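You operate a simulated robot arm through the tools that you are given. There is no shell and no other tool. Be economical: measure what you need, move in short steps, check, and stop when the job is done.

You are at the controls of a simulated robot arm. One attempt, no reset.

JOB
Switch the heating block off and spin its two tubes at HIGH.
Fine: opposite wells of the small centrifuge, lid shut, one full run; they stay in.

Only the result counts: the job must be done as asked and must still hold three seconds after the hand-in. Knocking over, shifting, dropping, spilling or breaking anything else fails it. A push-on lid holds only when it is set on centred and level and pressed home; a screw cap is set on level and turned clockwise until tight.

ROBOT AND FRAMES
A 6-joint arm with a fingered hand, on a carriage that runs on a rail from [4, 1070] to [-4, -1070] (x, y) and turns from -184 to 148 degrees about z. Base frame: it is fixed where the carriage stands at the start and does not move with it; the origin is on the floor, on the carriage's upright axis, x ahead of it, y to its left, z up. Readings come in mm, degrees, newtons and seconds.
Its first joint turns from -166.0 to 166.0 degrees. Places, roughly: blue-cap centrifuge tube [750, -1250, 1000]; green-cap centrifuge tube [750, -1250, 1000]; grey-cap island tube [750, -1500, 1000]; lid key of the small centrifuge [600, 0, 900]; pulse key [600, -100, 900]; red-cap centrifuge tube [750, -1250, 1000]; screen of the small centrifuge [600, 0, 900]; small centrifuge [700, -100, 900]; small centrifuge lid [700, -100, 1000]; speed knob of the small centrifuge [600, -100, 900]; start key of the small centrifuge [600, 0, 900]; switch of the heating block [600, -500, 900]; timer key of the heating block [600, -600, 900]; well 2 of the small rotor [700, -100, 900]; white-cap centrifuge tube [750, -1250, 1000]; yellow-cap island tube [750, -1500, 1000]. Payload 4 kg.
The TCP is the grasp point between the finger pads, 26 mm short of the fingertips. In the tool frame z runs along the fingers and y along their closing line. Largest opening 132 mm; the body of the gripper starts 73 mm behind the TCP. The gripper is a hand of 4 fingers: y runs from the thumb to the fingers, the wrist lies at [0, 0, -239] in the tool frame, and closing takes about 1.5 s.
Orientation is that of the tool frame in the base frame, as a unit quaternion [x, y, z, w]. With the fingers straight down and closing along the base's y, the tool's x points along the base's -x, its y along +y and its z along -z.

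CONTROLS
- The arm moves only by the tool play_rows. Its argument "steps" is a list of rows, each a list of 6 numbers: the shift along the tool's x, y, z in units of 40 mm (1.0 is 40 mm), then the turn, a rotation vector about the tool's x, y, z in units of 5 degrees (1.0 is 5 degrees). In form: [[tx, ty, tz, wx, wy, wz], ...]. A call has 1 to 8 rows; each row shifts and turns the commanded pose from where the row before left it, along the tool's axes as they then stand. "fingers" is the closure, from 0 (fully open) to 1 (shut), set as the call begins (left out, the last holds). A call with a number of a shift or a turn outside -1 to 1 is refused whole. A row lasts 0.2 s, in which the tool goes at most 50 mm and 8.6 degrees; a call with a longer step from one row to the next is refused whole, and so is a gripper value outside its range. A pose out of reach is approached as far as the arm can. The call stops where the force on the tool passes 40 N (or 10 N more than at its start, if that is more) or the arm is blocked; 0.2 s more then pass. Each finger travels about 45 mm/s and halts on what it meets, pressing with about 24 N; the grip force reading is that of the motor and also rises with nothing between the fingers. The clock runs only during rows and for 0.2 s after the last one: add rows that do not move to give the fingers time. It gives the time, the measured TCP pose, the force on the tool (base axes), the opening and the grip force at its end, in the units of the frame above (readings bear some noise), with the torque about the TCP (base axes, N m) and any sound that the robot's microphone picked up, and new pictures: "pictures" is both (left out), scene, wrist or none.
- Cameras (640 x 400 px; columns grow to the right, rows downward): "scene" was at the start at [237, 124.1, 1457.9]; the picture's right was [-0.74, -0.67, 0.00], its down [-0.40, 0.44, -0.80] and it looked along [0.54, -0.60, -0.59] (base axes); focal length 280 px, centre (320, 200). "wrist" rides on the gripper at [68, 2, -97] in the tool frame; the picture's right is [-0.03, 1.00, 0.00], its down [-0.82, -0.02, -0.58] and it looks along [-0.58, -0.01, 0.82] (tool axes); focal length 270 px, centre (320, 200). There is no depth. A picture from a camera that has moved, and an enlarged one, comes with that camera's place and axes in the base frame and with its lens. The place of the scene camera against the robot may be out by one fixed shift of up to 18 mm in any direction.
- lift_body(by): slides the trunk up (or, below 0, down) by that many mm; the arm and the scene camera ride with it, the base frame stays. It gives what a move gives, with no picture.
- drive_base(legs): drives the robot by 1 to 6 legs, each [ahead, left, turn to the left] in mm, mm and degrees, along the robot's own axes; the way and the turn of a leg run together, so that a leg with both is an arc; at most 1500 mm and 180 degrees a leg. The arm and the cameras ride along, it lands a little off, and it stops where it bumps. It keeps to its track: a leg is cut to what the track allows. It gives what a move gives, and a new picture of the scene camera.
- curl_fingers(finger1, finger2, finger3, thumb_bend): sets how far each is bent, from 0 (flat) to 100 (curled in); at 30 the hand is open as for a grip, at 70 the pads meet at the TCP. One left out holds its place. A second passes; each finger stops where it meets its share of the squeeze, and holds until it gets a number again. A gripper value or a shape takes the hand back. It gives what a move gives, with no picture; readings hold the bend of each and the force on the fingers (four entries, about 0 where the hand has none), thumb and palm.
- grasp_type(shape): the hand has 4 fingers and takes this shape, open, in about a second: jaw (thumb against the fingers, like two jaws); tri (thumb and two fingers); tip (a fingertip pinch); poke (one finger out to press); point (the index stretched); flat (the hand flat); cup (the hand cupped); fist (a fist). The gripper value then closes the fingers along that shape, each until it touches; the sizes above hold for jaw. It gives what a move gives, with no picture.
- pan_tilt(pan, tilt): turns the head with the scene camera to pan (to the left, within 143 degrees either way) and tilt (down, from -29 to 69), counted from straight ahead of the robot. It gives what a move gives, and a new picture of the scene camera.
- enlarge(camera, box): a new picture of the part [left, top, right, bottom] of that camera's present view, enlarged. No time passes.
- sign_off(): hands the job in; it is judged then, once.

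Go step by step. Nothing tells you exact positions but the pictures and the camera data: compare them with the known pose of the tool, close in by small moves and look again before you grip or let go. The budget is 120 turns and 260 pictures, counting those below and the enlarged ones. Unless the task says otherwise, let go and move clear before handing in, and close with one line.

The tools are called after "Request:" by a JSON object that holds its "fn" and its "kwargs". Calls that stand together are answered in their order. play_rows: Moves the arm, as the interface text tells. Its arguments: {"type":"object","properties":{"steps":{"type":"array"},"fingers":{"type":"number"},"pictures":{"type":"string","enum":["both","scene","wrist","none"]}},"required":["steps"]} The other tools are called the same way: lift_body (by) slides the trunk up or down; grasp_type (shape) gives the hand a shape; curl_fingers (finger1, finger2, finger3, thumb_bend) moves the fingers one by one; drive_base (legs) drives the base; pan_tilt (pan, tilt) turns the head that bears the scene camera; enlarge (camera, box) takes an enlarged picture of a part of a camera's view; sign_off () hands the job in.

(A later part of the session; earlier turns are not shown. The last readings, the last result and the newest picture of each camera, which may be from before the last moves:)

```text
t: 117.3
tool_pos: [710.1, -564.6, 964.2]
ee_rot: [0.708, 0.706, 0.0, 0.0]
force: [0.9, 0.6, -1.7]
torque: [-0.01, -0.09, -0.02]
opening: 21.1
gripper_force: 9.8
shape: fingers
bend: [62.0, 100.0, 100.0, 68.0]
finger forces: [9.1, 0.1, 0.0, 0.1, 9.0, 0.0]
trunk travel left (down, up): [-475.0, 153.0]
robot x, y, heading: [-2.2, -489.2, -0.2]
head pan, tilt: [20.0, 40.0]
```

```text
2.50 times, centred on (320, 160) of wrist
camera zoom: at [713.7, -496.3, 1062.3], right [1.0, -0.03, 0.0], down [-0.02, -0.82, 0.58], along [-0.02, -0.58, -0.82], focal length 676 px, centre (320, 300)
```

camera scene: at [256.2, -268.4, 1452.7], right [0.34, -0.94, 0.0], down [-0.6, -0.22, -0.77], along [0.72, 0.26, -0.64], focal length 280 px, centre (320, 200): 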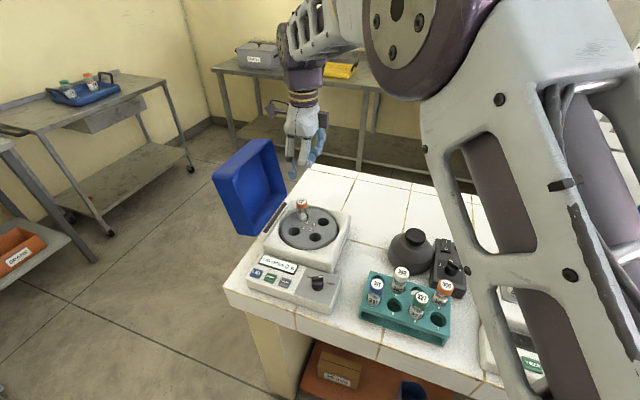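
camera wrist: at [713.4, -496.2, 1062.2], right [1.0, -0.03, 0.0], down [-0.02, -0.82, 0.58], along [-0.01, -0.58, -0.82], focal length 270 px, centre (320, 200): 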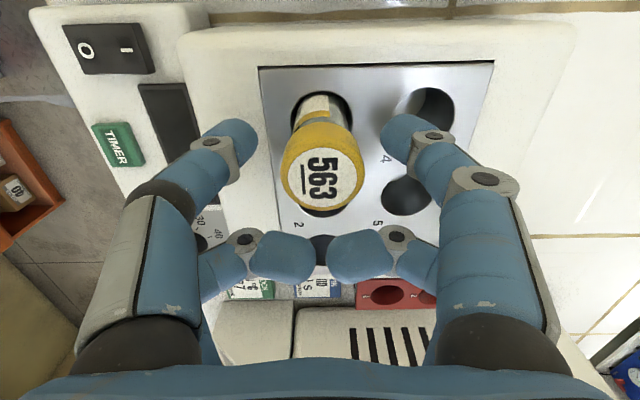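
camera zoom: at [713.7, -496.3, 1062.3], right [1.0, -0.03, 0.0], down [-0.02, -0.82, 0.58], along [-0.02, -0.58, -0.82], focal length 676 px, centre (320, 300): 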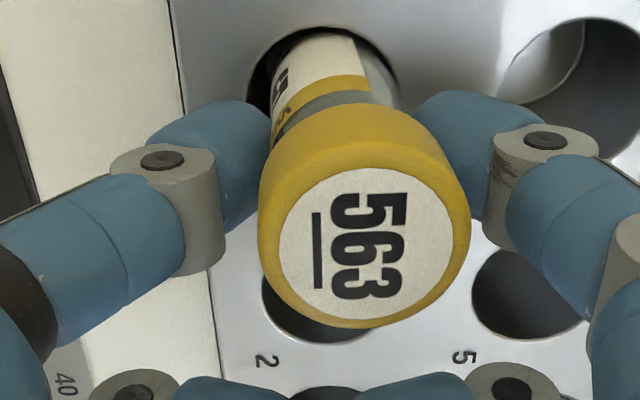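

Gripped; tube pushed ~6 mm to +x by the thumb as before. Shifting back a little and lifting.

Request:
{"fn": "play_rows", "kwargs": {"steps": [[0, -0.1, 0, 0, 0, 0], [0, 0, -0.4, 0, 0, 0], [0, 0, -0.6, 0, 0, 0], [0, 0, -0.8, 0, 0, 0], [0, 0, -0.9, 0, 0, 0], [0, 0, -0.9, 0, 0, 0]], "pictures": "wrist"}}

Request:
{"fn": "enlarge", "kwargs": {"camera": "wrist", "box": [220, 40, 460, 220]}}

```text
t: 118.7
tool_pos: [708.3, -565.8, 1107.8]
ee_rot: [0.708, 0.706, 0.0, 0.0]
force: [0.4, -0.2, -1.4]
torque: [0.01, 0.04, 0.0]
opening: 20.9
gripper_force: 9.3
shape: fingers
bend: [61.0, 100.0, 100.0, 68.0]
finger forces: [9.3, 0.1, 0.1, 0.0, 9.3, 0.0]
trunk travel left (down, up): [-475.0, 153.0]
robot x, y, heading: [-5.0, -487.7, -0.3]
head pan, tilt: [20.0, 40.0]
camera wrist: at [710.9, -496.2, 1206.7], right [1.0, -0.03, 0.0], down [-0.02, -0.82, 0.58], along [-0.02, -0.58, -0.82], focal length 270 px, centre (320, 200)
```

wrist: 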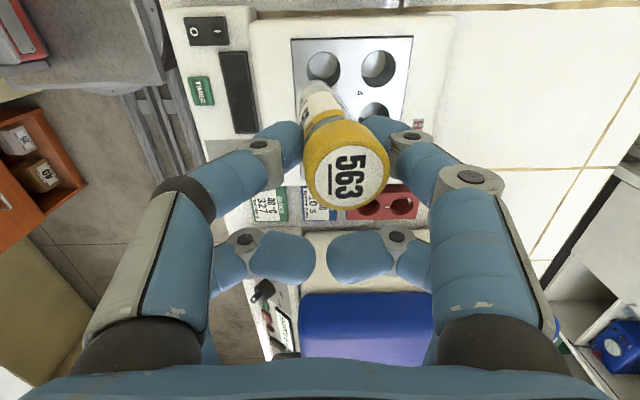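

```text
2.22 times, centred on (340, 130) of wrist
camera zoom: at [710.9, -496.2, 1206.7], right [1.0, -0.03, 0.0], down [-0.02, -0.82, 0.58], along [-0.02, -0.58, -0.82], focal length 601 px, centre (276, 356)
```

zoom: 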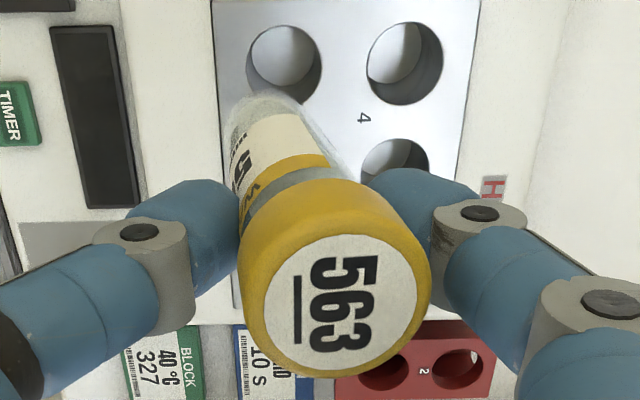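

Held. Correcting the ~8° lean and carrying to the rotor at a higher level.

Request:
{"fn": "play_rows", "kwargs": {"steps": [[0, 0, -0.5, 0, 0, 0], [0.3, 0, -0.3, 0, 0, 0], [0.95, 0, 0, 0, 0, 0], [0.95, 0, 0, 0, 0, 0], [0.95, 0, 0, 0, 0, 0], [0.95, 0, 0, 0, 0, 0], [0.95, 0, 0, 0, 0, 0], [0.95, 0, 0, 0, 0, 0]], "pictures": "none"}}

Request:
{"fn": "play_rows", "kwargs": {"steps": [[0.95, 0, 0, 0, 0, 0], [0.95, 0, 0, 0, 0, 0], [0.95, 0, 0, 0, 0, 0], [0.95, 0, 0, 0, 0, 0], [0.9, 0, 0, 0, 0, 0], [0, 0, 0, -0.8, -0.25, 0], [0, 0, 0, -0.8, -0.25, 0], [0, 0, 0, 0, 0, 0]], "pictures": "wrist"}}

Request:
{"fn": "enlarge", "kwargs": {"camera": "wrist", "box": [220, 40, 460, 220]}}

Request:
{"fn": "enlarge", "kwargs": {"camera": "scene", "box": [240, 120, 380, 270]}}

```text
t: 120.5
tool_pos: [707.2, -326.4, 1140.5]
ee_rot: [0.709, 0.706, 0.0, 0.0]
force: [0.1, -0.1, -0.1]
torque: [0.04, -0.01, -0.01]
opening: 21.1
gripper_force: 9.5
shape: fingers
bend: [61.0, 100.0, 100.0, 68.0]
finger forces: [9.2, 0.0, 0.0, 0.0, 9.2, 0.0]
trunk travel left (down, up): [-475.0, 153.0]
robot x, y, heading: [0.3, -487.3, -0.1]
head pan, tilt: [20.0, 40.0]
```

```text
t: 122.3
tool_pos: [710.1, -137.3, 1140.9]
ee_rot: [0.706, 0.704, 0.034, 0.065]
force: [0.1, 0.2, -1.7]
torque: [-0.01, -0.04, -0.04]
opening: 20.9
gripper_force: 9.3
shape: fingers
bend: [61.0, 100.0, 100.0, 68.0]
finger forces: [9.1, 0.1, 0.0, 0.0, 9.2, 0.0]
trunk travel left (down, up): [-475.0, 153.0]
robot x, y, heading: [-1.6, -485.3, 0.3]
head pan, tilt: [20.0, 40.0]
camera wrist: at [698.9, -63.8, 1234.2], right [0.99, -0.02, 0.14], down [-0.11, -0.79, 0.6], along [0.1, -0.61, -0.78], focal length 270 px, centre (320, 200)
```

wrist: 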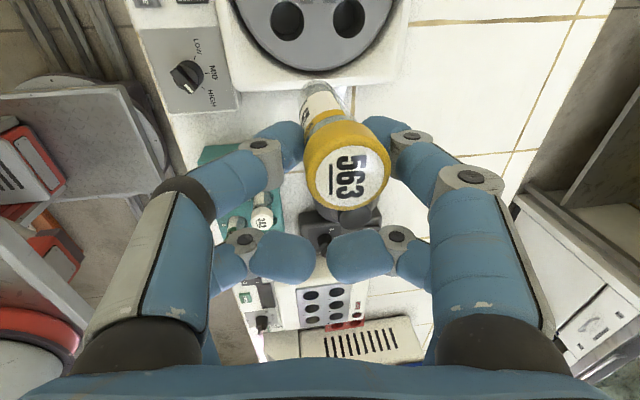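

```text
2.22 times, centred on (340, 130) of wrist
camera zoom: at [698.9, -63.8, 1234.2], right [0.99, -0.02, 0.14], down [-0.11, -0.79, 0.6], along [0.1, -0.61, -0.78], focal length 601 px, centre (276, 356)
```

zoom: 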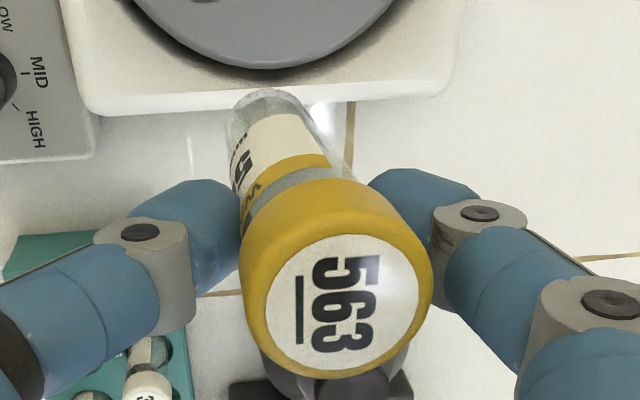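

```text
2.67 times, centred on (310, 195) of scene
camera zoom: at [256.5, -268.4, 1452.6], right [0.34, -0.94, 0.0], down [-0.6, -0.22, -0.77], along [0.72, 0.26, -0.64], focal length 745 px, centre (347, 213)
```

zoom: 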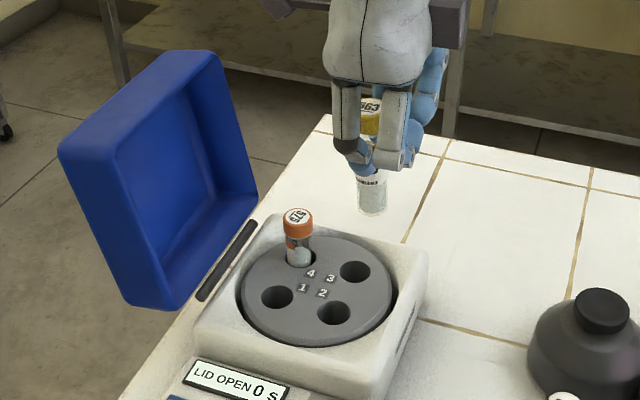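

Tube vertical at (721, -115). Moving over well 2 (≈ (712, -85.5)) and lowering to just above.

Request:
{"fn": "play_rows", "kwargs": {"steps": [[0.38, -0.1, 0, 0, 0, 0], [0.37, -0.11, 0, 0, 0, 0], [0, -0.115, 0.82, 0, 0, 0], [0, -0.115, 0.82, 0, 0, 0], [0, -0.09, 0.65, 0, 0, 0]], "pictures": "wrist"}}

Request:
{"fn": "enlarge", "kwargs": {"camera": "wrist", "box": [220, 40, 420, 180]}}

Request:
{"fn": "enlarge", "kwargs": {"camera": "scene", "box": [260, 170, 360, 270]}}

```text
t: 123.5
tool_pos: [700.3, -111.4, 1045.7]
ee_rot: [0.705, 0.705, 0.033, 0.064]
force: [0.4, 0.2, -0.6]
torque: [-0.04, 0.0, -0.03]
opening: 20.5
gripper_force: 9.1
shape: fingers
bend: [61.0, 100.0, 100.0, 68.0]
finger forces: [9.2, 0.0, 0.0, 0.0, 9.2, 0.1]
trunk travel left (down, up): [-475.0, 153.0]
robot x, y, heading: [0.1, -486.8, 0.1]
head pan, tilt: [20.0, 40.0]
camera wrist: at [690.4, -38.1, 1139.4], right [0.99, -0.02, 0.14], down [-0.11, -0.79, 0.6], along [0.1, -0.61, -0.78], focal length 270 px, centre (320, 200)
```

wrist: 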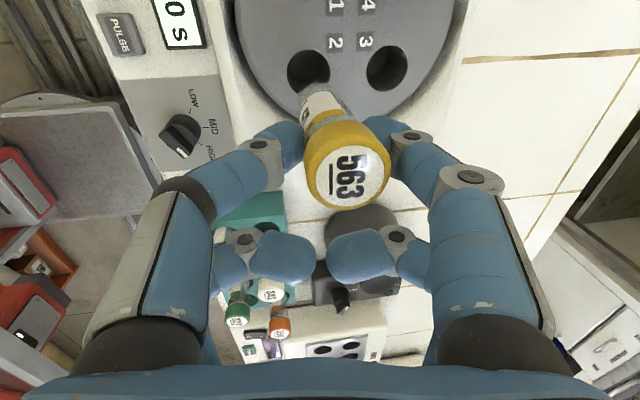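

```text
2.86 times, centred on (320, 110) of wrist
camera zoom: at [690.4, -38.1, 1139.4], right [0.99, -0.02, 0.14], down [-0.11, -0.79, 0.6], along [0.1, -0.61, -0.78], focal length 772 px, centre (320, 457)
```

zoom: 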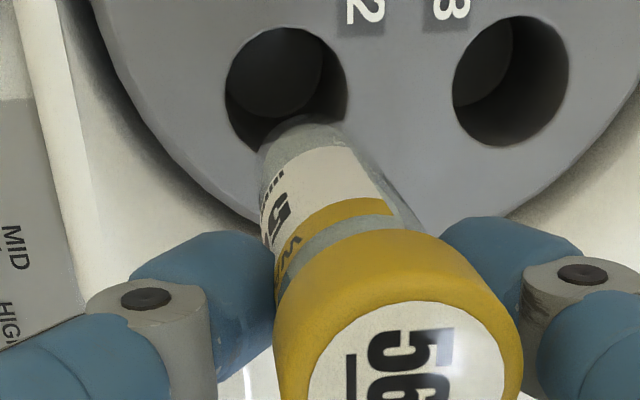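

```text
4.00 times, centred on (310, 220) of scene
camera zoom: at [256.3, -268.6, 1452.7], right [0.34, -0.94, 0.0], down [-0.6, -0.22, -0.77], along [0.72, 0.26, -0.64], focal length 1118 px, centre (360, 120)
```

zoom: 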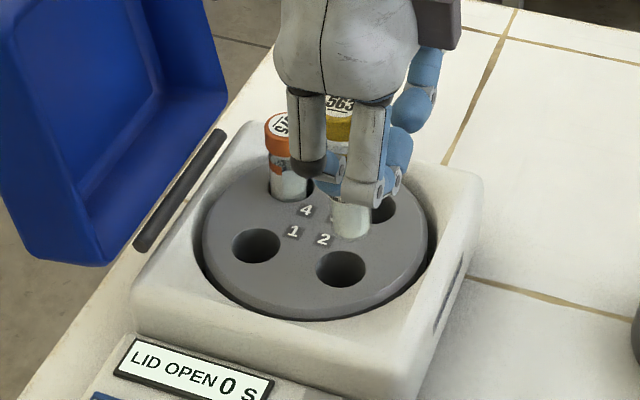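

Request:
{"fn": "play_rows", "kwargs": {"steps": [[0.2, -0.02, 0, 0, 0, 0], [0, -0.055, 0.4, 0, 0, 0], [0, -0.035, 0.25, 0, 0, 0]], "pictures": "none"}}

Request:
{"fn": "enlarge", "kwargs": {"camera": "wrist", "box": [220, 20, 420, 160]}}

Request:
{"fn": "enlarge", "kwargs": {"camera": "scene", "box": [260, 170, 360, 270]}}

```text
t: 124.3
tool_pos: [699.6, -104.6, 1018.8]
ee_rot: [0.706, 0.705, 0.034, 0.066]
force: [0.7, -0.3, 0.1]
torque: [-0.01, 0.04, -0.03]
opening: 20.9
gripper_force: 8.9
shape: fingers
bend: [61.0, 100.0, 100.0, 68.0]
finger forces: [9.2, 0.1, 0.0, 0.1, 9.1, 0.0]
trunk travel left (down, up): [-475.0, 153.0]
robot x, y, heading: [1.3, -482.8, 0.1]
head pan, tilt: [20.0, 40.0]
```

```text
2.86 times, centred on (320, 90) of wrist
camera zoom: at [689.7, -30.7, 1113.3], right [0.99, -0.03, 0.14], down [-0.11, -0.79, 0.6], along [0.1, -0.61, -0.78], focal length 772 px, centre (320, 514)
```

zoom: 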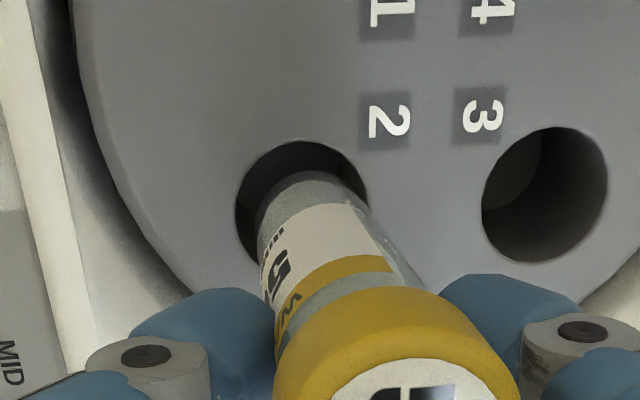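

```text
4.00 times, centred on (310, 220) of scene
camera zoom: at [256.4, -268.5, 1452.7], right [0.34, -0.94, 0.0], down [-0.6, -0.22, -0.77], along [0.72, 0.26, -0.64], focal length 1118 px, centre (360, 120)
```

zoom: 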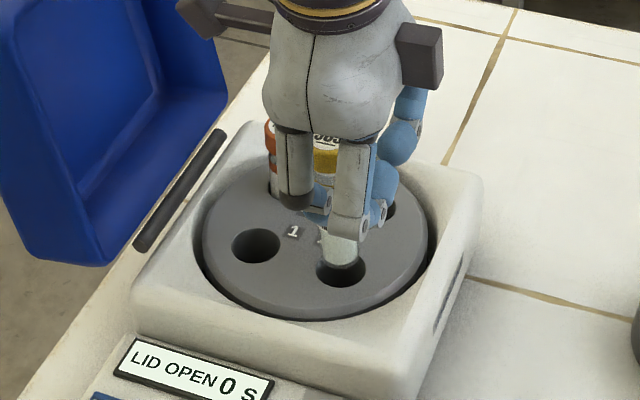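

Well centred over well 2. Lowering.

Request:
{"fn": "play_rows", "kwargs": {"steps": [[0.02, -0.035, 0, 0, 0, 0], [0, -0.035, 0.25, 0, 0, 0], [0, -0.035, 0.25, 0, 0, 0], [0, -0.035, 0.25, 0, 0, 0]], "pictures": "none"}}

Request:
{"fn": "enlarge", "kwargs": {"camera": "wrist", "box": [220, 20, 420, 160]}}

Request:
{"fn": "enlarge", "kwargs": {"camera": "scene", "box": [260, 170, 360, 270]}}

```text
t: 125.3
tool_pos: [697.9, -105.7, 988.4]
ee_rot: [0.706, 0.704, 0.033, 0.065]
force: [-0.5, -0.6, -0.5]
torque: [0.0, -0.03, -0.01]
opening: 20.8
gripper_force: 9.4
shape: fingers
bend: [61.0, 100.0, 100.0, 68.0]
finger forces: [9.3, 0.0, 0.0, 0.0, 9.2, 0.0]
trunk travel left (down, up): [-475.0, 153.0]
robot x, y, heading: [0.1, -485.9, 0.1]
head pan, tilt: [20.0, 40.0]
```

```text
2.86 times, centred on (320, 90) of wrist
camera zoom: at [688.5, -31.6, 1082.6], right [0.99, -0.03, 0.14], down [-0.11, -0.79, 0.6], along [0.1, -0.61, -0.78], focal length 772 px, centre (320, 514)
```

zoom: 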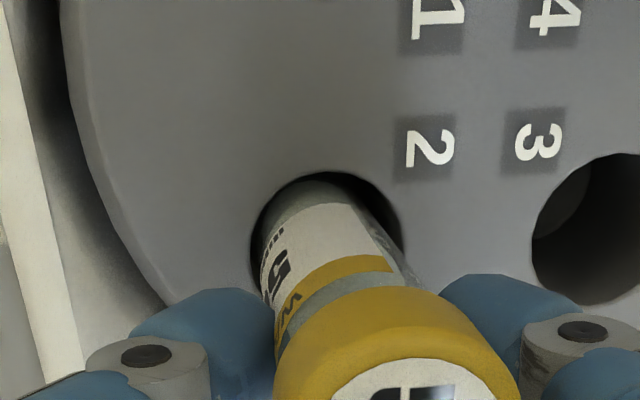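

```text
4.00 times, centred on (310, 220) of scene
camera zoom: at [256.4, -268.5, 1452.7], right [0.34, -0.94, 0.0], down [-0.6, -0.22, -0.77], along [0.72, 0.26, -0.64], focal length 1118 px, centre (360, 120)
```

zoom: 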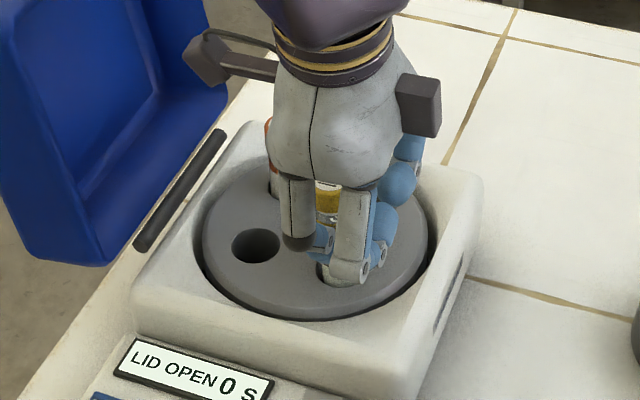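

Request:
{"fn": "play_rows", "kwargs": {"steps": [[0, 0.02, 0.2, 0, 0, 0], [0, -0.02, 0.15, 0, 0, 0], [0, -0.014, 0.1, 0, 0, 0], [0, -0.014, 0.1, 0, 0, 0], [0, -0.007, 0.05, 0, 0, 0]], "pictures": "none"}}

Request:
{"fn": "enlarge", "kwargs": {"camera": "wrist", "box": [220, 20, 420, 160]}}

```text
t: 126.5
tool_pos: [701.3, -105.0, 964.0]
ee_rot: [0.706, 0.704, 0.035, 0.066]
force: [0.7, 0.3, -0.3]
torque: [-0.05, -0.04, -0.01]
opening: 21.2
gripper_force: 9.4
shape: fingers
bend: [61.0, 100.0, 100.0, 68.0]
finger forces: [9.1, 0.0, 0.0, 0.1, 9.2, 0.1]
trunk travel left (down, up): [-475.0, 153.0]
robot x, y, heading: [-0.9, -487.7, -0.1]
head pan, tilt: [20.0, 40.0]
```

```text
2.86 times, centred on (320, 90) of wrist
camera zoom: at [690.6, -32.4, 1058.5], right [0.99, -0.03, 0.14], down [-0.11, -0.79, 0.6], along [0.1, -0.61, -0.78], focal length 772 px, centre (320, 514)
```

zoom: 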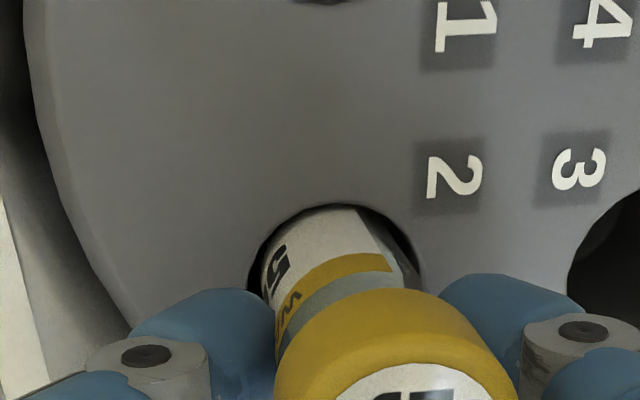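

Request:
{"fn": "play_rows", "kwargs": {"steps": [[0, -0.01, 0.06, 0, 0, 0], [0, -0.01, 0.06, 0, 0, 0]], "pictures": "none"}}

```text
t: 127.1
tool_pos: [700.9, -106.4, 961.2]
ee_rot: [0.706, 0.705, 0.035, 0.065]
force: [-1.6, -1.3, 13.5]
torque: [0.23, -0.13, 0.02]
opening: 20.7
gripper_force: 11.1
shape: fingers
bend: [62.0, 100.0, 100.0, 72.0]
finger forces: [10.6, 0.0, 0.1, 0.0, 12.7, 0.0]
trunk travel left (down, up): [-475.0, 153.0]
robot x, y, heading: [-3.3, -490.3, 0.1]
head pan, tilt: [20.0, 40.0]
```

Contact felt. Releasing gently with limited thumb opening.

Request:
{"fn": "curl_fingers", "kwargs": {"finger1": 50, "thumb_bend": 60}}

Request:
{"fn": "play_rows", "kwargs": {"steps": [[0, 0.02, -0.08, 0, 0, 0]], "pictures": "wrist"}}

Request:
{"fn": "enlarge", "kwargs": {"camera": "scene", "box": [260, 170, 360, 270]}}

```text
t: 128.1
tool_pos: [700.6, -106.7, 959.8]
ee_rot: [0.706, 0.705, 0.034, 0.065]
force: [-0.3, -0.1, 0.1]
torque: [-0.01, -0.01, 0.0]
opening: 48.6
gripper_force: 0.0
shape: fingers
bend: [50.0, 100.0, 100.0, 60.0]
finger forces: [0.1, 0.0, 0.0, 0.0, 0.0, 0.1]
trunk travel left (down, up): [-475.0, 153.0]
robot x, y, heading: [-1.0, -486.7, -0.3]
head pan, tilt: [20.0, 40.0]
```

```text
t: 128.5
tool_pos: [701.6, -106.0, 964.0]
ee_rot: [0.706, 0.705, 0.035, 0.065]
force: [0.5, -0.6, 0.0]
torque: [0.01, -0.02, 0.02]
opening: 48.7
gripper_force: 0.1
shape: fingers
bend: [50.0, 100.0, 100.0, 60.0]
finger forces: [0.0, 0.1, 0.1, 0.0, 0.0, 0.0]
trunk travel left (down, up): [-475.0, 153.0]
robot x, y, heading: [-1.3, -486.0, -0.1]
head pan, tilt: [20.0, 40.0]
camera wrist: at [690.7, -32.4, 1056.9], right [0.99, -0.03, 0.14], down [-0.11, -0.79, 0.6], along [0.1, -0.61, -0.78], focal length 270 px, centre (320, 200)
```

wrist: 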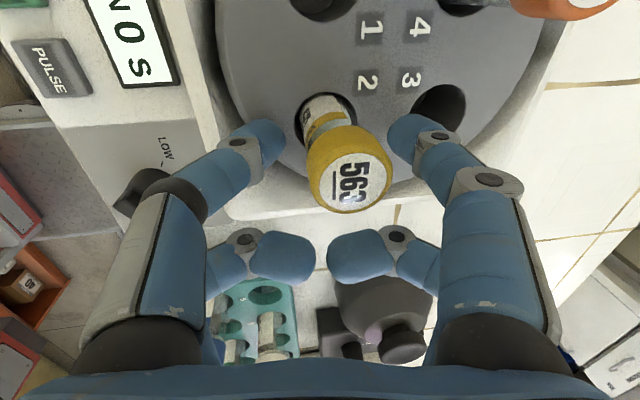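

```text
4.00 times, centred on (310, 220) of scene
camera zoom: at [256.5, -268.4, 1452.6], right [0.34, -0.94, 0.0], down [-0.6, -0.22, -0.77], along [0.72, 0.26, -0.64], focal length 1118 px, centre (360, 120)
```

zoom: 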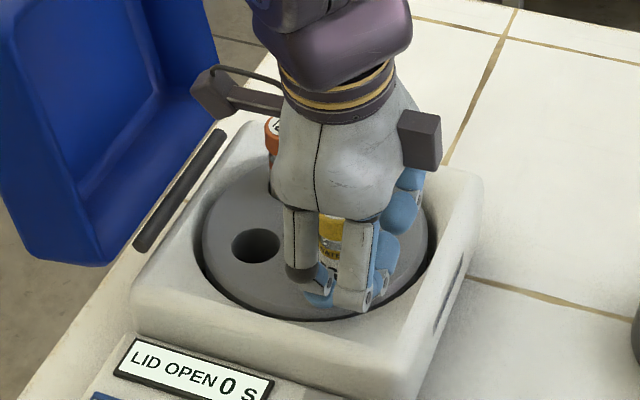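

Rising straight up and resetting the tilt.

Request:
{"fn": "play_rows", "kwargs": {"steps": [[0, 0.12, 0, 0, 0, 0], [0, 0.04, -0.3, 0, 0, 0], [0, 0.12, -0.8, 0, 0, 0], [0, 0.13, -0.9, 0, 0, 0], [0, 0.13, -0.9, 0, 0, 0], [0, 0.13, -0.9, 0.8, 0.25, 0], [-0.9, 0, 0, 0.8, 0.25, 0], [-0.9, 0, 0, 0, 0, 0]]}}

Request:
{"fn": "enlarge", "kwargs": {"camera": "scene", "box": [220, 120, 370, 270]}}

Request:
{"fn": "enlarge", "kwargs": {"camera": "wrist", "box": [120, 0, 440, 120]}}

```text
t: 130.3
tool_pos: [704.8, -171.5, 1117.6]
ee_rot: [0.709, 0.705, 0.001, -0.001]
force: [0.7, 0.8, 0.2]
torque: [-0.01, -0.01, 0.02]
opening: 48.9
gripper_force: 0.0
shape: fingers
bend: [50.0, 100.0, 100.0, 60.0]
finger forces: [0.0, 0.1, 0.1, 0.0, 0.0, 0.1]
trunk travel left (down, up): [-475.0, 153.0]
robot x, y, heading: [-0.8, -487.5, 0.0]
head pan, tilt: [20.0, 40.0]
camera scene: at [256.5, -268.1, 1452.6], right [0.34, -0.94, 0.0], down [-0.6, -0.22, -0.77], along [0.72, 0.26, -0.64], focal length 280 px, centre (320, 200)
camera wrist: at [708.9, -102.2, 1215.2], right [1.0, -0.03, 0.0], down [-0.02, -0.82, 0.58], along [-0.02, -0.58, -0.82], focal length 270 px, centre (320, 200)
```

scene: 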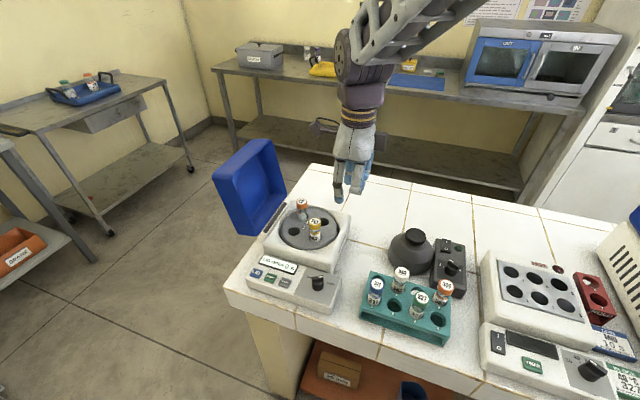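
wrist: 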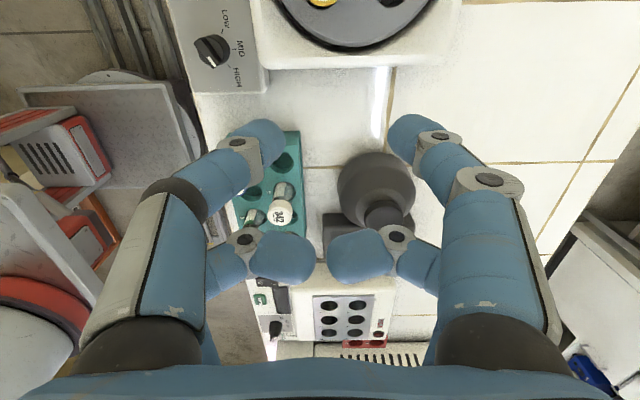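

```text
2.67 times, centred on (295, 195) of scene
camera zoom: at [256.5, -268.1, 1452.6], right [0.34, -0.94, 0.0], down [-0.6, -0.22, -0.77], along [0.72, 0.26, -0.64], focal length 745 px, centre (387, 213)
```

zoom: 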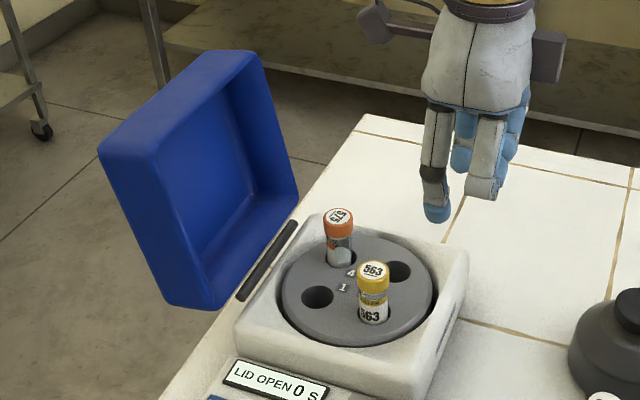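

```text
2.00 times, centred on (280, 60) of wrist
camera zoom: at [708.9, -102.2, 1215.2], right [1.0, -0.03, 0.0], down [-0.02, -0.82, 0.58], along [-0.02, -0.58, -0.82], focal length 541 px, centre (400, 480)
```

zoom: 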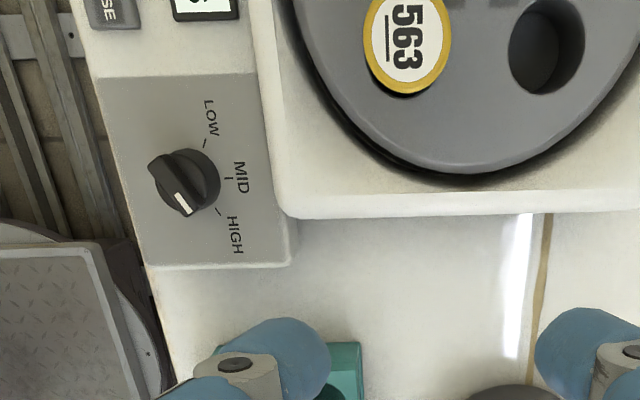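

Both tubes stand in opposite wells 2 and 4, and the knob reads HIGH. To shut the lid (hinged on the left), I'll close the fingers, raise high, and drive left so the hand is beyond the lid.

Request:
{"fn": "grasp_type", "kwargs": {"shape": "jaw"}}

Request:
{"fn": "play_rows", "kwargs": {"steps": [[-0.3, 0.3, -0.9, 0, 0, 0], [0, 0.2, -0.9, 0, 0, 0], [0, 0, -0.9, 0, 0, 0], [0, 0, 0, 0, 0, 0], [0, 0, 0, 0, 0, 0], [0, 0, 0, 0, 0, 0], [0, 0, 0, 0, 0, 0], [0, 0, 0, 0, 0, 0]], "fingers": 1, "pictures": "none"}}

Request:
{"fn": "drive_base", "kwargs": {"legs": [[0, 400, 0]]}}

```text
t: 131.2
tool_pos: [706.2, -172.7, 1118.1]
ee_rot: [0.708, 0.706, 0.001, 0.0]
force: [0.2, 0.6, 0.2]
torque: [0.0, -0.05, 0.01]
opening: 132.0
gripper_force: 0.1
shape: jaw
bend: [30.0, 30.0, 30.0, 30.0]
finger forces: [0.0, 0.0, 0.0, 0.1, 0.0, 0.1]
trunk travel left (down, up): [-475.0, 153.0]
robot x, y, heading: [-2.0, -488.0, -0.1]
head pan, tilt: [20.0, 40.0]
```

```text
t: 133.0
tool_pos: [726.4, -183.6, 1226.2]
ee_rot: [0.708, 0.706, 0.0, 0.0]
force: [-0.3, 0.3, 1.4]
torque: [0.0, -0.01, -0.01]
opening: 0.1
gripper_force: 13.1
shape: jaw
bend: [61.0, 62.0, 62.0, 70.0]
finger forces: [0.1, 0.0, 0.0, 0.0, 0.1, 0.0]
trunk travel left (down, up): [-475.0, 153.0]
robot x, y, heading: [-2.8, -491.7, 0.0]
head pan, tilt: [20.0, 40.0]
```

```text
t: 135.5
tool_pos: [728.0, 212.1, 1225.4]
ee_rot: [0.71, 0.705, 0.001, 0.0]
force: [0.1, 0.7, -0.2]
torque: [-0.01, 0.0, -0.02]
opening: 0.1
gripper_force: 24.1
shape: jaw
bend: [62.0, 63.0, 63.0, 70.0]
finger forces: [0.0, 0.0, 0.0, 0.1, 0.0, 0.0]
trunk travel left (down, up): [-475.0, 153.0]
robot x, y, heading: [-2.4, -91.6, -0.2]
head pan, tilt: [20.0, 40.0]
camera scene: at [259.0, 129.0, 1452.7], right [0.34, -0.94, 0.0], down [-0.6, -0.22, -0.77], along [0.72, 0.26, -0.64], focal length 280 px, centre (320, 200)
```

scene: 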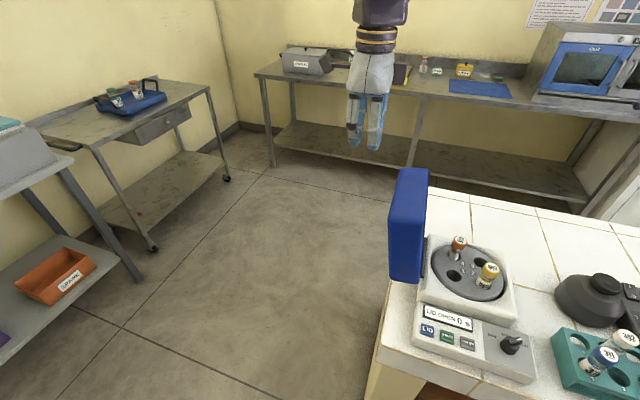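

Request:
{"fn": "enlarge", "kwargs": {"camera": "scene", "box": [340, 130, 460, 300]}}

Request:
{"fn": "play_rows", "kwargs": {"steps": [[0, 0, 0, 0, 0, 0]], "pictures": "wrist"}}

```text
2.35 times, centred on (400, 215) of scene
camera zoom: at [259.0, 129.0, 1452.7], right [0.34, -0.94, 0.0], down [-0.6, -0.22, -0.77], along [0.72, 0.26, -0.64], focal length 658 px, centre (132, 165)
```

zoom: 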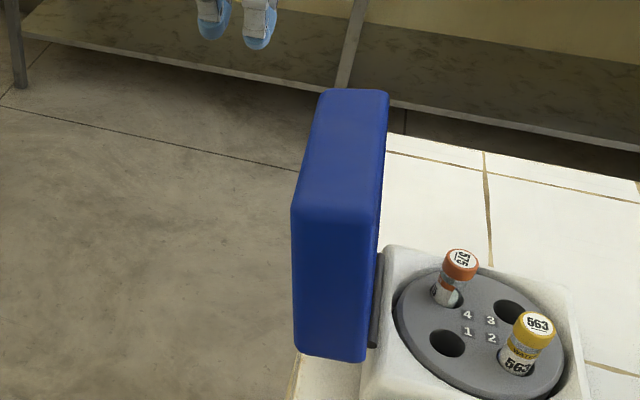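

```text
t: 135.9
tool_pos: [728.9, 211.9, 1226.6]
ee_rot: [0.709, 0.705, 0.001, 0.0]
force: [-0.4, 0.3, 0.5]
torque: [-0.02, -0.01, 0.0]
opening: 0.0
gripper_force: 23.9
shape: jaw
bend: [62.0, 63.0, 63.0, 70.0]
finger forces: [0.1, 0.1, 0.0, 0.0, 0.1, 0.0]
trunk travel left (down, up): [-475.0, 153.0]
robot x, y, heading: [-2.2, -91.0, -0.3]
head pan, tilt: [20.0, 40.0]
camera wrist: at [732.7, 281.2, 1324.0], right [1.0, -0.03, 0.0], down [-0.03, -0.82, 0.58], along [-0.02, -0.58, -0.82], focal length 270 px, centre (320, 200)
```

wrist: 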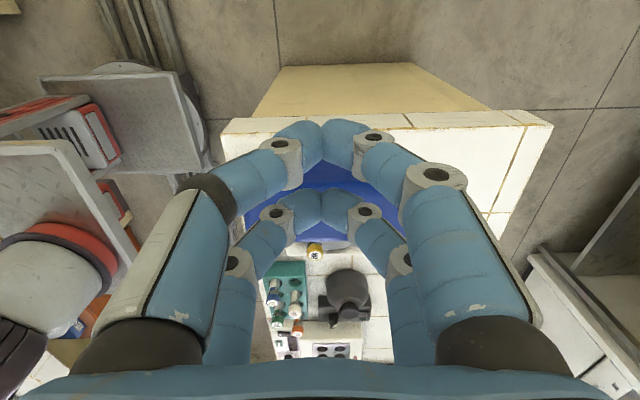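

Lid is open about 100°, outer edge at y≈137, z≈1100. I'll descend behind it, then push it over along its arc.

Request:
{"fn": "play_rows", "kwargs": {"steps": [[0, 0.15, 0.9, 0, 0, 0], [0, 0, 0.9, 0, 0, 0], [0, 0, 0.9, 0, 0, 0], [0, 0, 0.65, 0, 0, 0], [-0.6, 0, 0, 0, 0, 0]]}}

```text
t: 137.1
tool_pos: [734.9, 187.6, 1092.4]
ee_rot: [0.709, 0.705, -0.001, -0.001]
force: [0.4, 0.4, -0.2]
torque: [0.02, -0.01, -0.04]
opening: 0.2
gripper_force: 23.9
shape: jaw
bend: [62.0, 63.0, 63.0, 70.0]
finger forces: [0.0, 0.1, 0.1, 0.1, 0.1, 0.0]
trunk travel left (down, up): [-475.0, 153.0]
robot x, y, heading: [0.4, -91.3, -0.4]
head pan, tilt: [20.0, 40.0]
camera scene: at [259.0, 129.3, 1452.6], right [0.34, -0.94, 0.0], down [-0.6, -0.22, -0.77], along [0.72, 0.26, -0.64], focal length 280 px, centre (320, 200)
camera wrist: at [738.4, 256.9, 1189.9], right [1.0, -0.03, 0.0], down [-0.03, -0.82, 0.58], along [-0.02, -0.58, -0.82], focal length 270 px, centre (320, 200)
```

scene: 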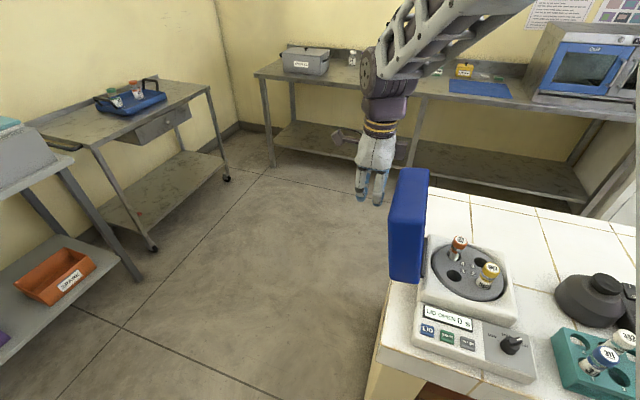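
wrist: 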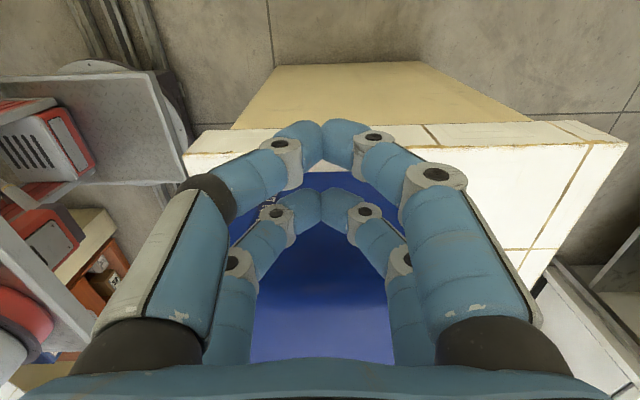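

Behind the lid. Pushing toward -y along the arc.

Request:
{"fn": "play_rows", "kwargs": {"steps": [[-0.7, 0, 0, 0, 0, 0], [-0.7, 0, -0.2, 0, 0, 0], [-0.7, 0, -0.3, 0, 0, 0], [-0.7, 0, -0.1, 0, 0, 0]]}}

```text
t: 138.1
tool_pos: [734.5, 75.7, 1114.3]
ee_rot: [0.709, 0.705, 0.0, 0.001]
force: [-1.4, 0.2, 0.2]
torque: [0.0, 0.0, 0.04]
opening: 0.1
gripper_force: 23.7
shape: jaw
bend: [62.0, 63.0, 63.0, 70.0]
finger forces: [0.0, 0.0, 0.1, 0.0, 0.1, 0.0]
trunk travel left (down, up): [-475.0, 153.0]
robot x, y, heading: [-1.7, -89.2, -0.4]
head pan, tilt: [20.0, 40.0]
camera scene: at [259.0, 129.2, 1452.6], right [0.34, -0.94, 0.0], down [-0.6, -0.22, -0.77], along [0.72, 0.26, -0.64], focal length 280 px, centre (320, 200)
camera wrist: at [737.7, 144.5, 1212.9], right [1.0, -0.03, 0.0], down [-0.03, -0.82, 0.58], along [-0.02, -0.58, -0.82], focal length 270 px, centre (320, 200)
```

scene: 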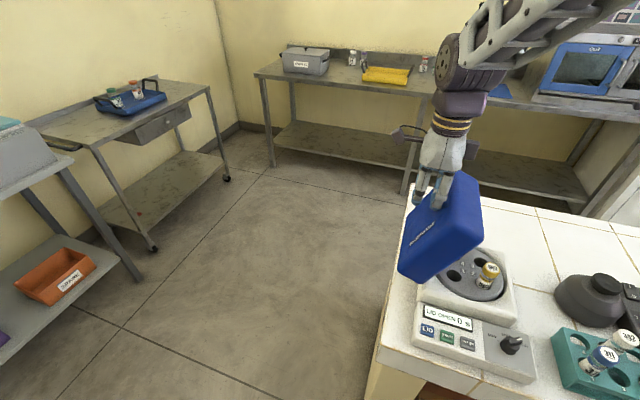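
wrist: 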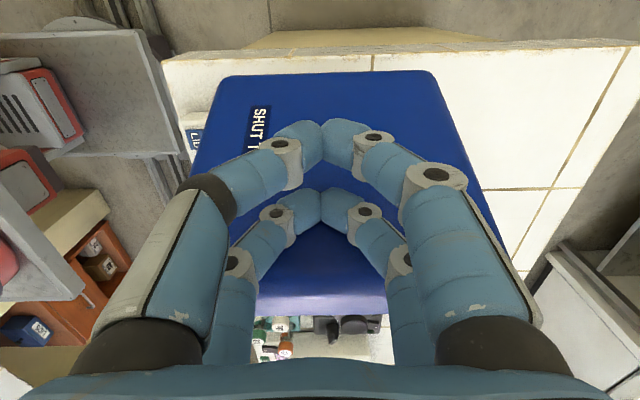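

Lid swings easily. Continuing over and down.

Request:
{"fn": "play_rows", "kwargs": {"steps": [[-0.72, 0, -0.1, 0, 0, 0], [-0.69, 0, 0.15, 0, 0, 0], [-0.69, 0, 0.25, 0, 0, 0], [-0.575, 0, 0.38, 0, 0, 0], [-0.575, 0, 0.44, 0, 0, 0]]}}

```text
t: 139.3
tool_pos: [733.1, -54.6, 1071.6]
ee_rot: [0.71, 0.704, 0.0, 0.001]
force: [0.4, -0.4, -1.0]
torque: [-0.04, -0.03, 0.02]
opening: 0.0
gripper_force: 24.2
shape: jaw
bend: [62.0, 63.0, 63.0, 70.0]
finger forces: [0.0, 0.0, 0.0, 0.0, 0.0, 0.1]
trunk travel left (down, up): [-475.0, 153.0]
robot x, y, heading: [-2.2, -90.3, -0.3]
head pan, tilt: [20.0, 40.0]
camera scene: at [258.8, 129.2, 1452.6], right [0.34, -0.94, 0.0], down [-0.6, -0.22, -0.77], along [0.72, 0.26, -0.64], focal length 280 px, centre (320, 200)
camera wrist: at [736.5, 14.3, 1168.4], right [1.0, -0.03, 0.0], down [-0.03, -0.82, 0.58], along [-0.02, -0.58, -0.82], focal length 270 px, centre (320, 200)
```

scene: 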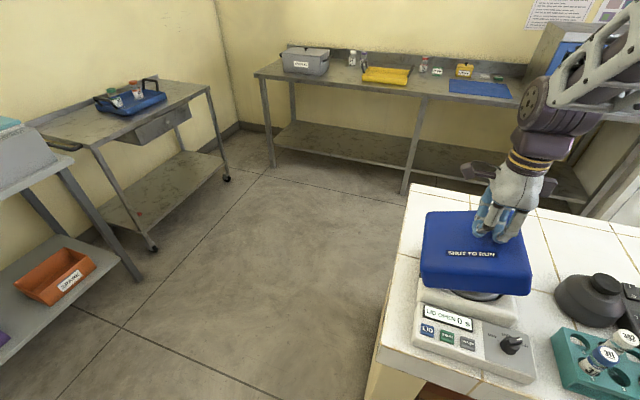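
wrist: 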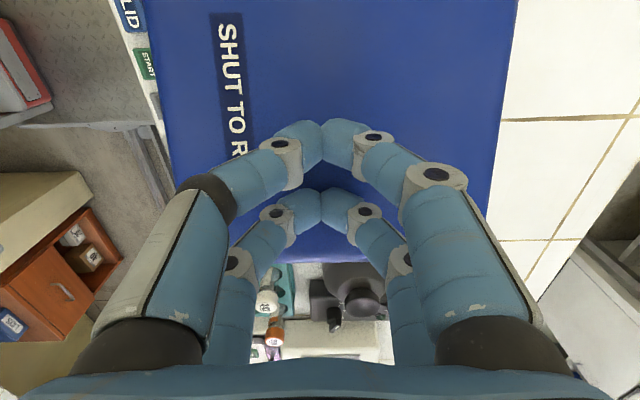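

Nearly closed. Pushing down to latch.

Request:
{"fn": "play_rows", "kwargs": {"steps": [[-0.4, 0, 0.5, 0, 0, 0], [-0.2, 0, 0.45, 0, 0, 0], [0, 0, 0.3, 0, 0, 0], [0, 0, 0.15, 0, 0, 0]], "pictures": "scene"}}

```text
t: 140.2
tool_pos: [735.6, -79.3, 1024.0]
ee_rot: [0.71, 0.704, 0.004, 0.003]
force: [-6.0, -0.5, 24.7]
torque: [0.19, 0.22, 0.07]
opening: 0.1
gripper_force: 24.0
shape: jaw
bend: [64.0, 64.0, 64.0, 70.0]
finger forces: [0.0, 0.0, 0.0, 0.0, 0.1, 0.0]
trunk travel left (down, up): [-475.0, 153.0]
robot x, y, heading: [2.5, -88.2, 0.1]
head pan, tilt: [20.0, 40.0]
stopped in row 4: the force on the tool passed its limit at 55 N (the readings are from after the stop); the commanded pose is now the measured one
camera scene: at [257.8, 129.0, 1453.0], right [0.34, -0.94, 0.0], down [-0.6, -0.22, -0.77], along [0.72, 0.26, -0.64], focal length 280 px, centre (320, 200)
```

scene: 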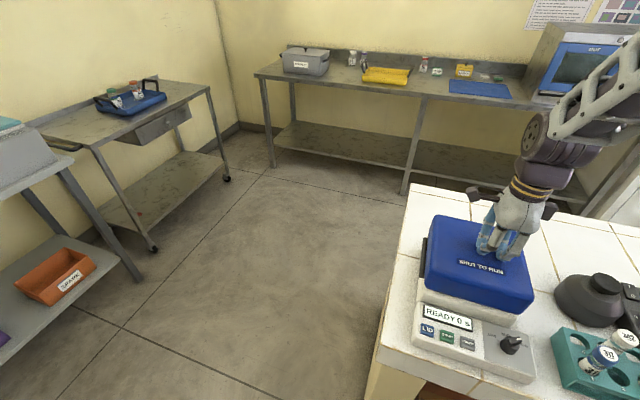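

The display shows READY: lid latched. Rising, repositioning the base, and preparing to press START.

Request:
{"fn": "play_rows", "kwargs": {"steps": [[0, 0, -0.9, 0, 0, 0], [0, 0, -0.9, 0, 0, 0], [0, 0, -0.7, 0, 0, 0]], "pictures": "none"}}

Request:
{"fn": "enlarge", "kwargs": {"camera": "scene", "box": [400, 200, 560, 390]}}

Request:
{"fn": "drive_base", "kwargs": {"legs": [[0, -200, 0]]}}

Request:
{"fn": "grasp_type", "kwargs": {"shape": "poke"}}

Request:
{"fn": "curl_fingers", "kwargs": {"thumb_bend": 30}}

Request:
{"fn": "curl_fingers", "kwargs": {"finger1": 69, "thumb_bend": 69}}

```text
t: 141.0
tool_pos: [735.1, -78.3, 1122.2]
ee_rot: [0.71, 0.704, 0.002, 0.003]
force: [0.2, 0.7, -0.1]
torque: [0.02, 0.01, 0.0]
opening: 0.2
gripper_force: 24.7
shape: jaw
bend: [63.0, 63.0, 63.0, 70.0]
finger forces: [0.0, 0.0, 0.0, 0.1, 0.1, 0.0]
trunk travel left (down, up): [-475.0, 153.0]
robot x, y, heading: [1.6, -88.3, -0.3]
head pan, tilt: [20.0, 40.0]
```

```text
2.11 times, centred on (480, 295) of scene
camera zoom: at [259.3, 129.0, 1452.6], right [0.34, -0.94, 0.0], down [-0.6, -0.22, -0.77], along [0.72, 0.26, -0.64], focal length 588 px, centre (-17, 0)
```

zoom: 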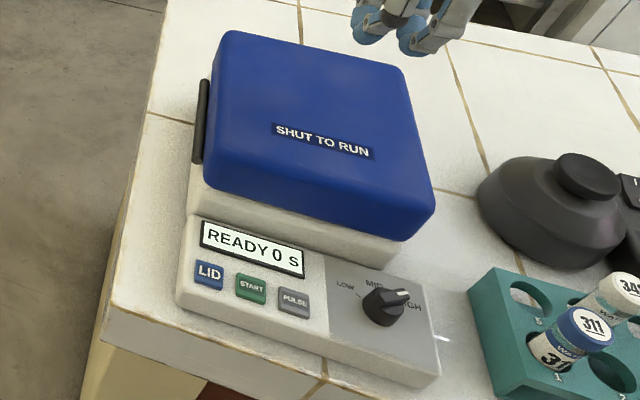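

```text
t: 142.6
tool_pos: [733.8, -276.0, 1121.1]
ee_rot: [0.709, 0.705, 0.002, 0.003]
force: [-0.1, -0.3, 0.2]
torque: [0.0, -0.02, 0.02]
opening: 0.0
gripper_force: 24.0
shape: jaw
bend: [63.0, 63.0, 63.0, 70.0]
finger forces: [0.0, 0.1, 0.0, 0.0, 0.1, 0.1]
trunk travel left (down, up): [-475.0, 153.0]
robot x, y, heading: [0.8, -287.4, -0.1]
head pan, tilt: [20.0, 40.0]
camera scene: at [258.1, -69.7, 1452.7], right [0.34, -0.94, 0.0], down [-0.6, -0.22, -0.77], along [0.72, 0.26, -0.64], focal length 280 px, centre (320, 200)
```

scene: 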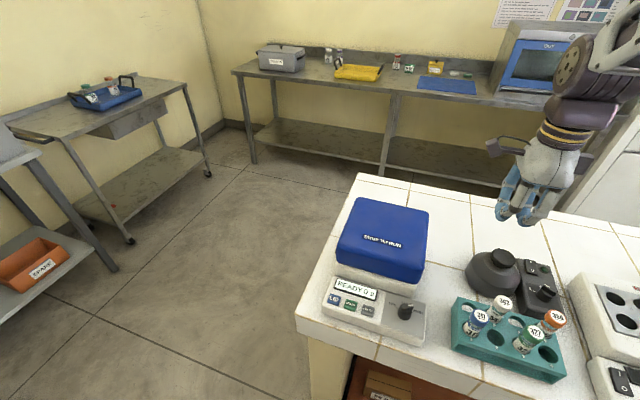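

```text
t: 143.5
tool_pos: [734.1, -277.6, 1121.7]
ee_rot: [0.71, 0.705, 0.002, 0.003]
force: [0.5, 0.0, 1.2]
torque: [0.03, 0.0, 0.0]
opening: 0.2
gripper_force: 0.1
shape: poke
bend: [100.0, 100.0, 100.0, 34.0]
finger forces: [0.0, 0.0, 0.0, 0.1, 0.0, 0.0]
trunk travel left (down, up): [-475.0, 153.0]
robot x, y, heading: [-1.9, -286.1, -0.2]
head pan, tilt: [20.0, 40.0]
```

```text
t: 144.5
tool_pos: [733.0, -277.2, 1121.9]
ee_rot: [0.71, 0.705, 0.003, 0.004]
force: [-0.5, 0.4, -0.8]
torque: [-0.04, 0.01, 0.03]
opening: 78.0
gripper_force: 0.1
shape: fingers
bend: [100.0, 100.0, 100.0, 30.0]
finger forces: [0.0, 0.0, 0.1, 0.1, 0.2, 0.0]
trunk travel left (down, up): [-475.0, 153.0]
robot x, y, heading: [-2.2, -289.6, -0.3]
head pan, tilt: [20.0, 40.0]
```

```text
t: 145.5
tool_pos: [733.1, -277.5, 1122.0]
ee_rot: [0.71, 0.705, 0.003, 0.002]
force: [0.2, 0.2, 0.1]
torque: [0.0, 0.01, 0.01]
opening: 3.9
gripper_force: 0.0
shape: fingers
bend: [69.0, 100.0, 100.0, 69.0]
finger forces: [0.0, 0.1, 0.1, 0.1, 0.0, 0.0]
trunk travel left (down, up): [-475.0, 153.0]
robot x, y, heading: [-0.7, -285.7, -0.3]
head pan, tilt: [20.0, 40.0]
```

Rotating the hand back to yaw 0 for pressing START (worked well for LID), then approaching.

Request:
{"fn": "play_rows", "kwargs": {"steps": [[0.2, -0.3, 0, 0, 0, -1], [0, 0, 0, 0, 0, -1], [0, 0, 0, 0, 0, -1], [0, 0, 0, 0, 0, -1], [0, 0, 0, 0, 0, -1], [0, 0, 0, 0, 0, -1], [0, 0, 0, 0, 0, -1], [0, 0, 0, 0, 0, -1]], "pictures": "none"}}

Request:
{"fn": "play_rows", "kwargs": {"steps": [[0, 0, 0, 0, 0, -1], [0, 0, 0, 0, 0, -1], [0, 0, 0, 0, 0, -1], [0, 0, 0, 0, 0, -1], [0, 0, 0, 0, 0, -1], [0, 0, 0, 0, 0, -1], [0, 0, 0, 0, 0, -1], [0, 0, 0, 0, 0, -1]], "pictures": "none"}}

Request:
{"fn": "play_rows", "kwargs": {"steps": [[0, 0, 0, 0, 0, -1], [0, 0, 0, 0, 0, -1], [0.6, 0.9, 0, 0, 0, 0], [0.6, 0.9, 0, 0, 0, 0], [0.6, 0.9, 0, 0, 0, 0], [0.6, 0.9, 0, 0, 0, 0], [0.6, 0.9, 0, 0, 0, 0], [0, 0.9, 0, 0, 0, 0]]}}

```text
t: 147.3
tool_pos: [721.7, -270.3, 1120.2]
ee_rot: [0.425, 0.905, 0.001, 0.004]
force: [0.0, -0.9, 0.5]
torque: [-0.02, -0.02, 0.0]
opening: 3.6
gripper_force: 0.1
shape: fingers
bend: [69.0, 100.0, 100.0, 69.0]
finger forces: [0.0, 0.0, 0.0, 0.0, 0.0, 0.0]
trunk travel left (down, up): [-475.0, 153.0]
robot x, y, heading: [-1.7, -287.6, -0.2]
head pan, tilt: [20.0, 40.0]
```

```text
t: 149.1
tool_pos: [721.7, -268.7, 1121.1]
ee_rot: [0.089, 0.996, 0.001, 0.003]
force: [0.3, 0.3, -0.1]
torque: [0.0, -0.01, 0.0]
opening: 4.0
gripper_force: 0.1
shape: fingers
bend: [69.0, 100.0, 100.0, 69.0]
finger forces: [0.0, 0.0, 0.1, 0.0, 0.1, 0.1]
trunk travel left (down, up): [-475.0, 153.0]
robot x, y, heading: [-0.8, -285.7, -0.0]
head pan, tilt: [20.0, 40.0]
```

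```text
t: 150.9
tool_pos: [604.0, -51.2, 1120.5]
ee_rot: [0.003, 1.0, 0.0, 0.003]
force: [0.3, -0.5, -0.6]
torque: [0.04, -0.02, -0.02]
opening: 3.8
gripper_force: 0.0
shape: fingers
bend: [69.0, 100.0, 100.0, 69.0]
finger forces: [0.1, 0.1, 0.1, 0.0, 0.1, 0.0]
trunk travel left (down, up): [-475.0, 153.0]
robot x, y, heading: [-5.3, -288.9, -0.2]
head pan, tilt: [20.0, 40.0]
camera scene: at [258.1, -70.1, 1452.7], right [0.34, -0.94, 0.0], down [-0.6, -0.22, -0.77], along [0.72, 0.26, -0.64], focal length 280 px, centre (320, 200)
camera wrist: at [535.9, -48.3, 1217.2], right [0.03, 1.0, 0.0], down [0.81, -0.03, 0.58], along [0.58, -0.02, -0.81], focal length 270 px, centre (320, 200)
```

scene: 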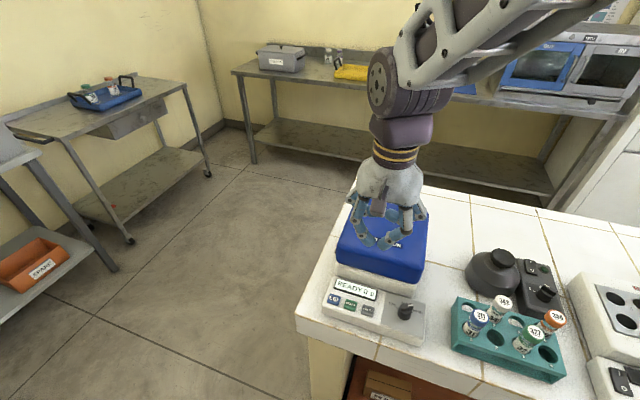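
wrist: 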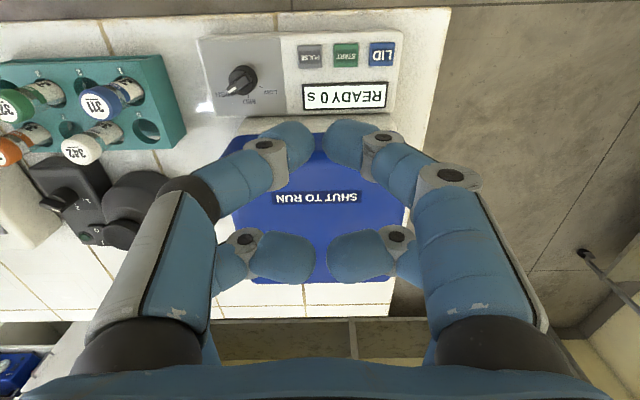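

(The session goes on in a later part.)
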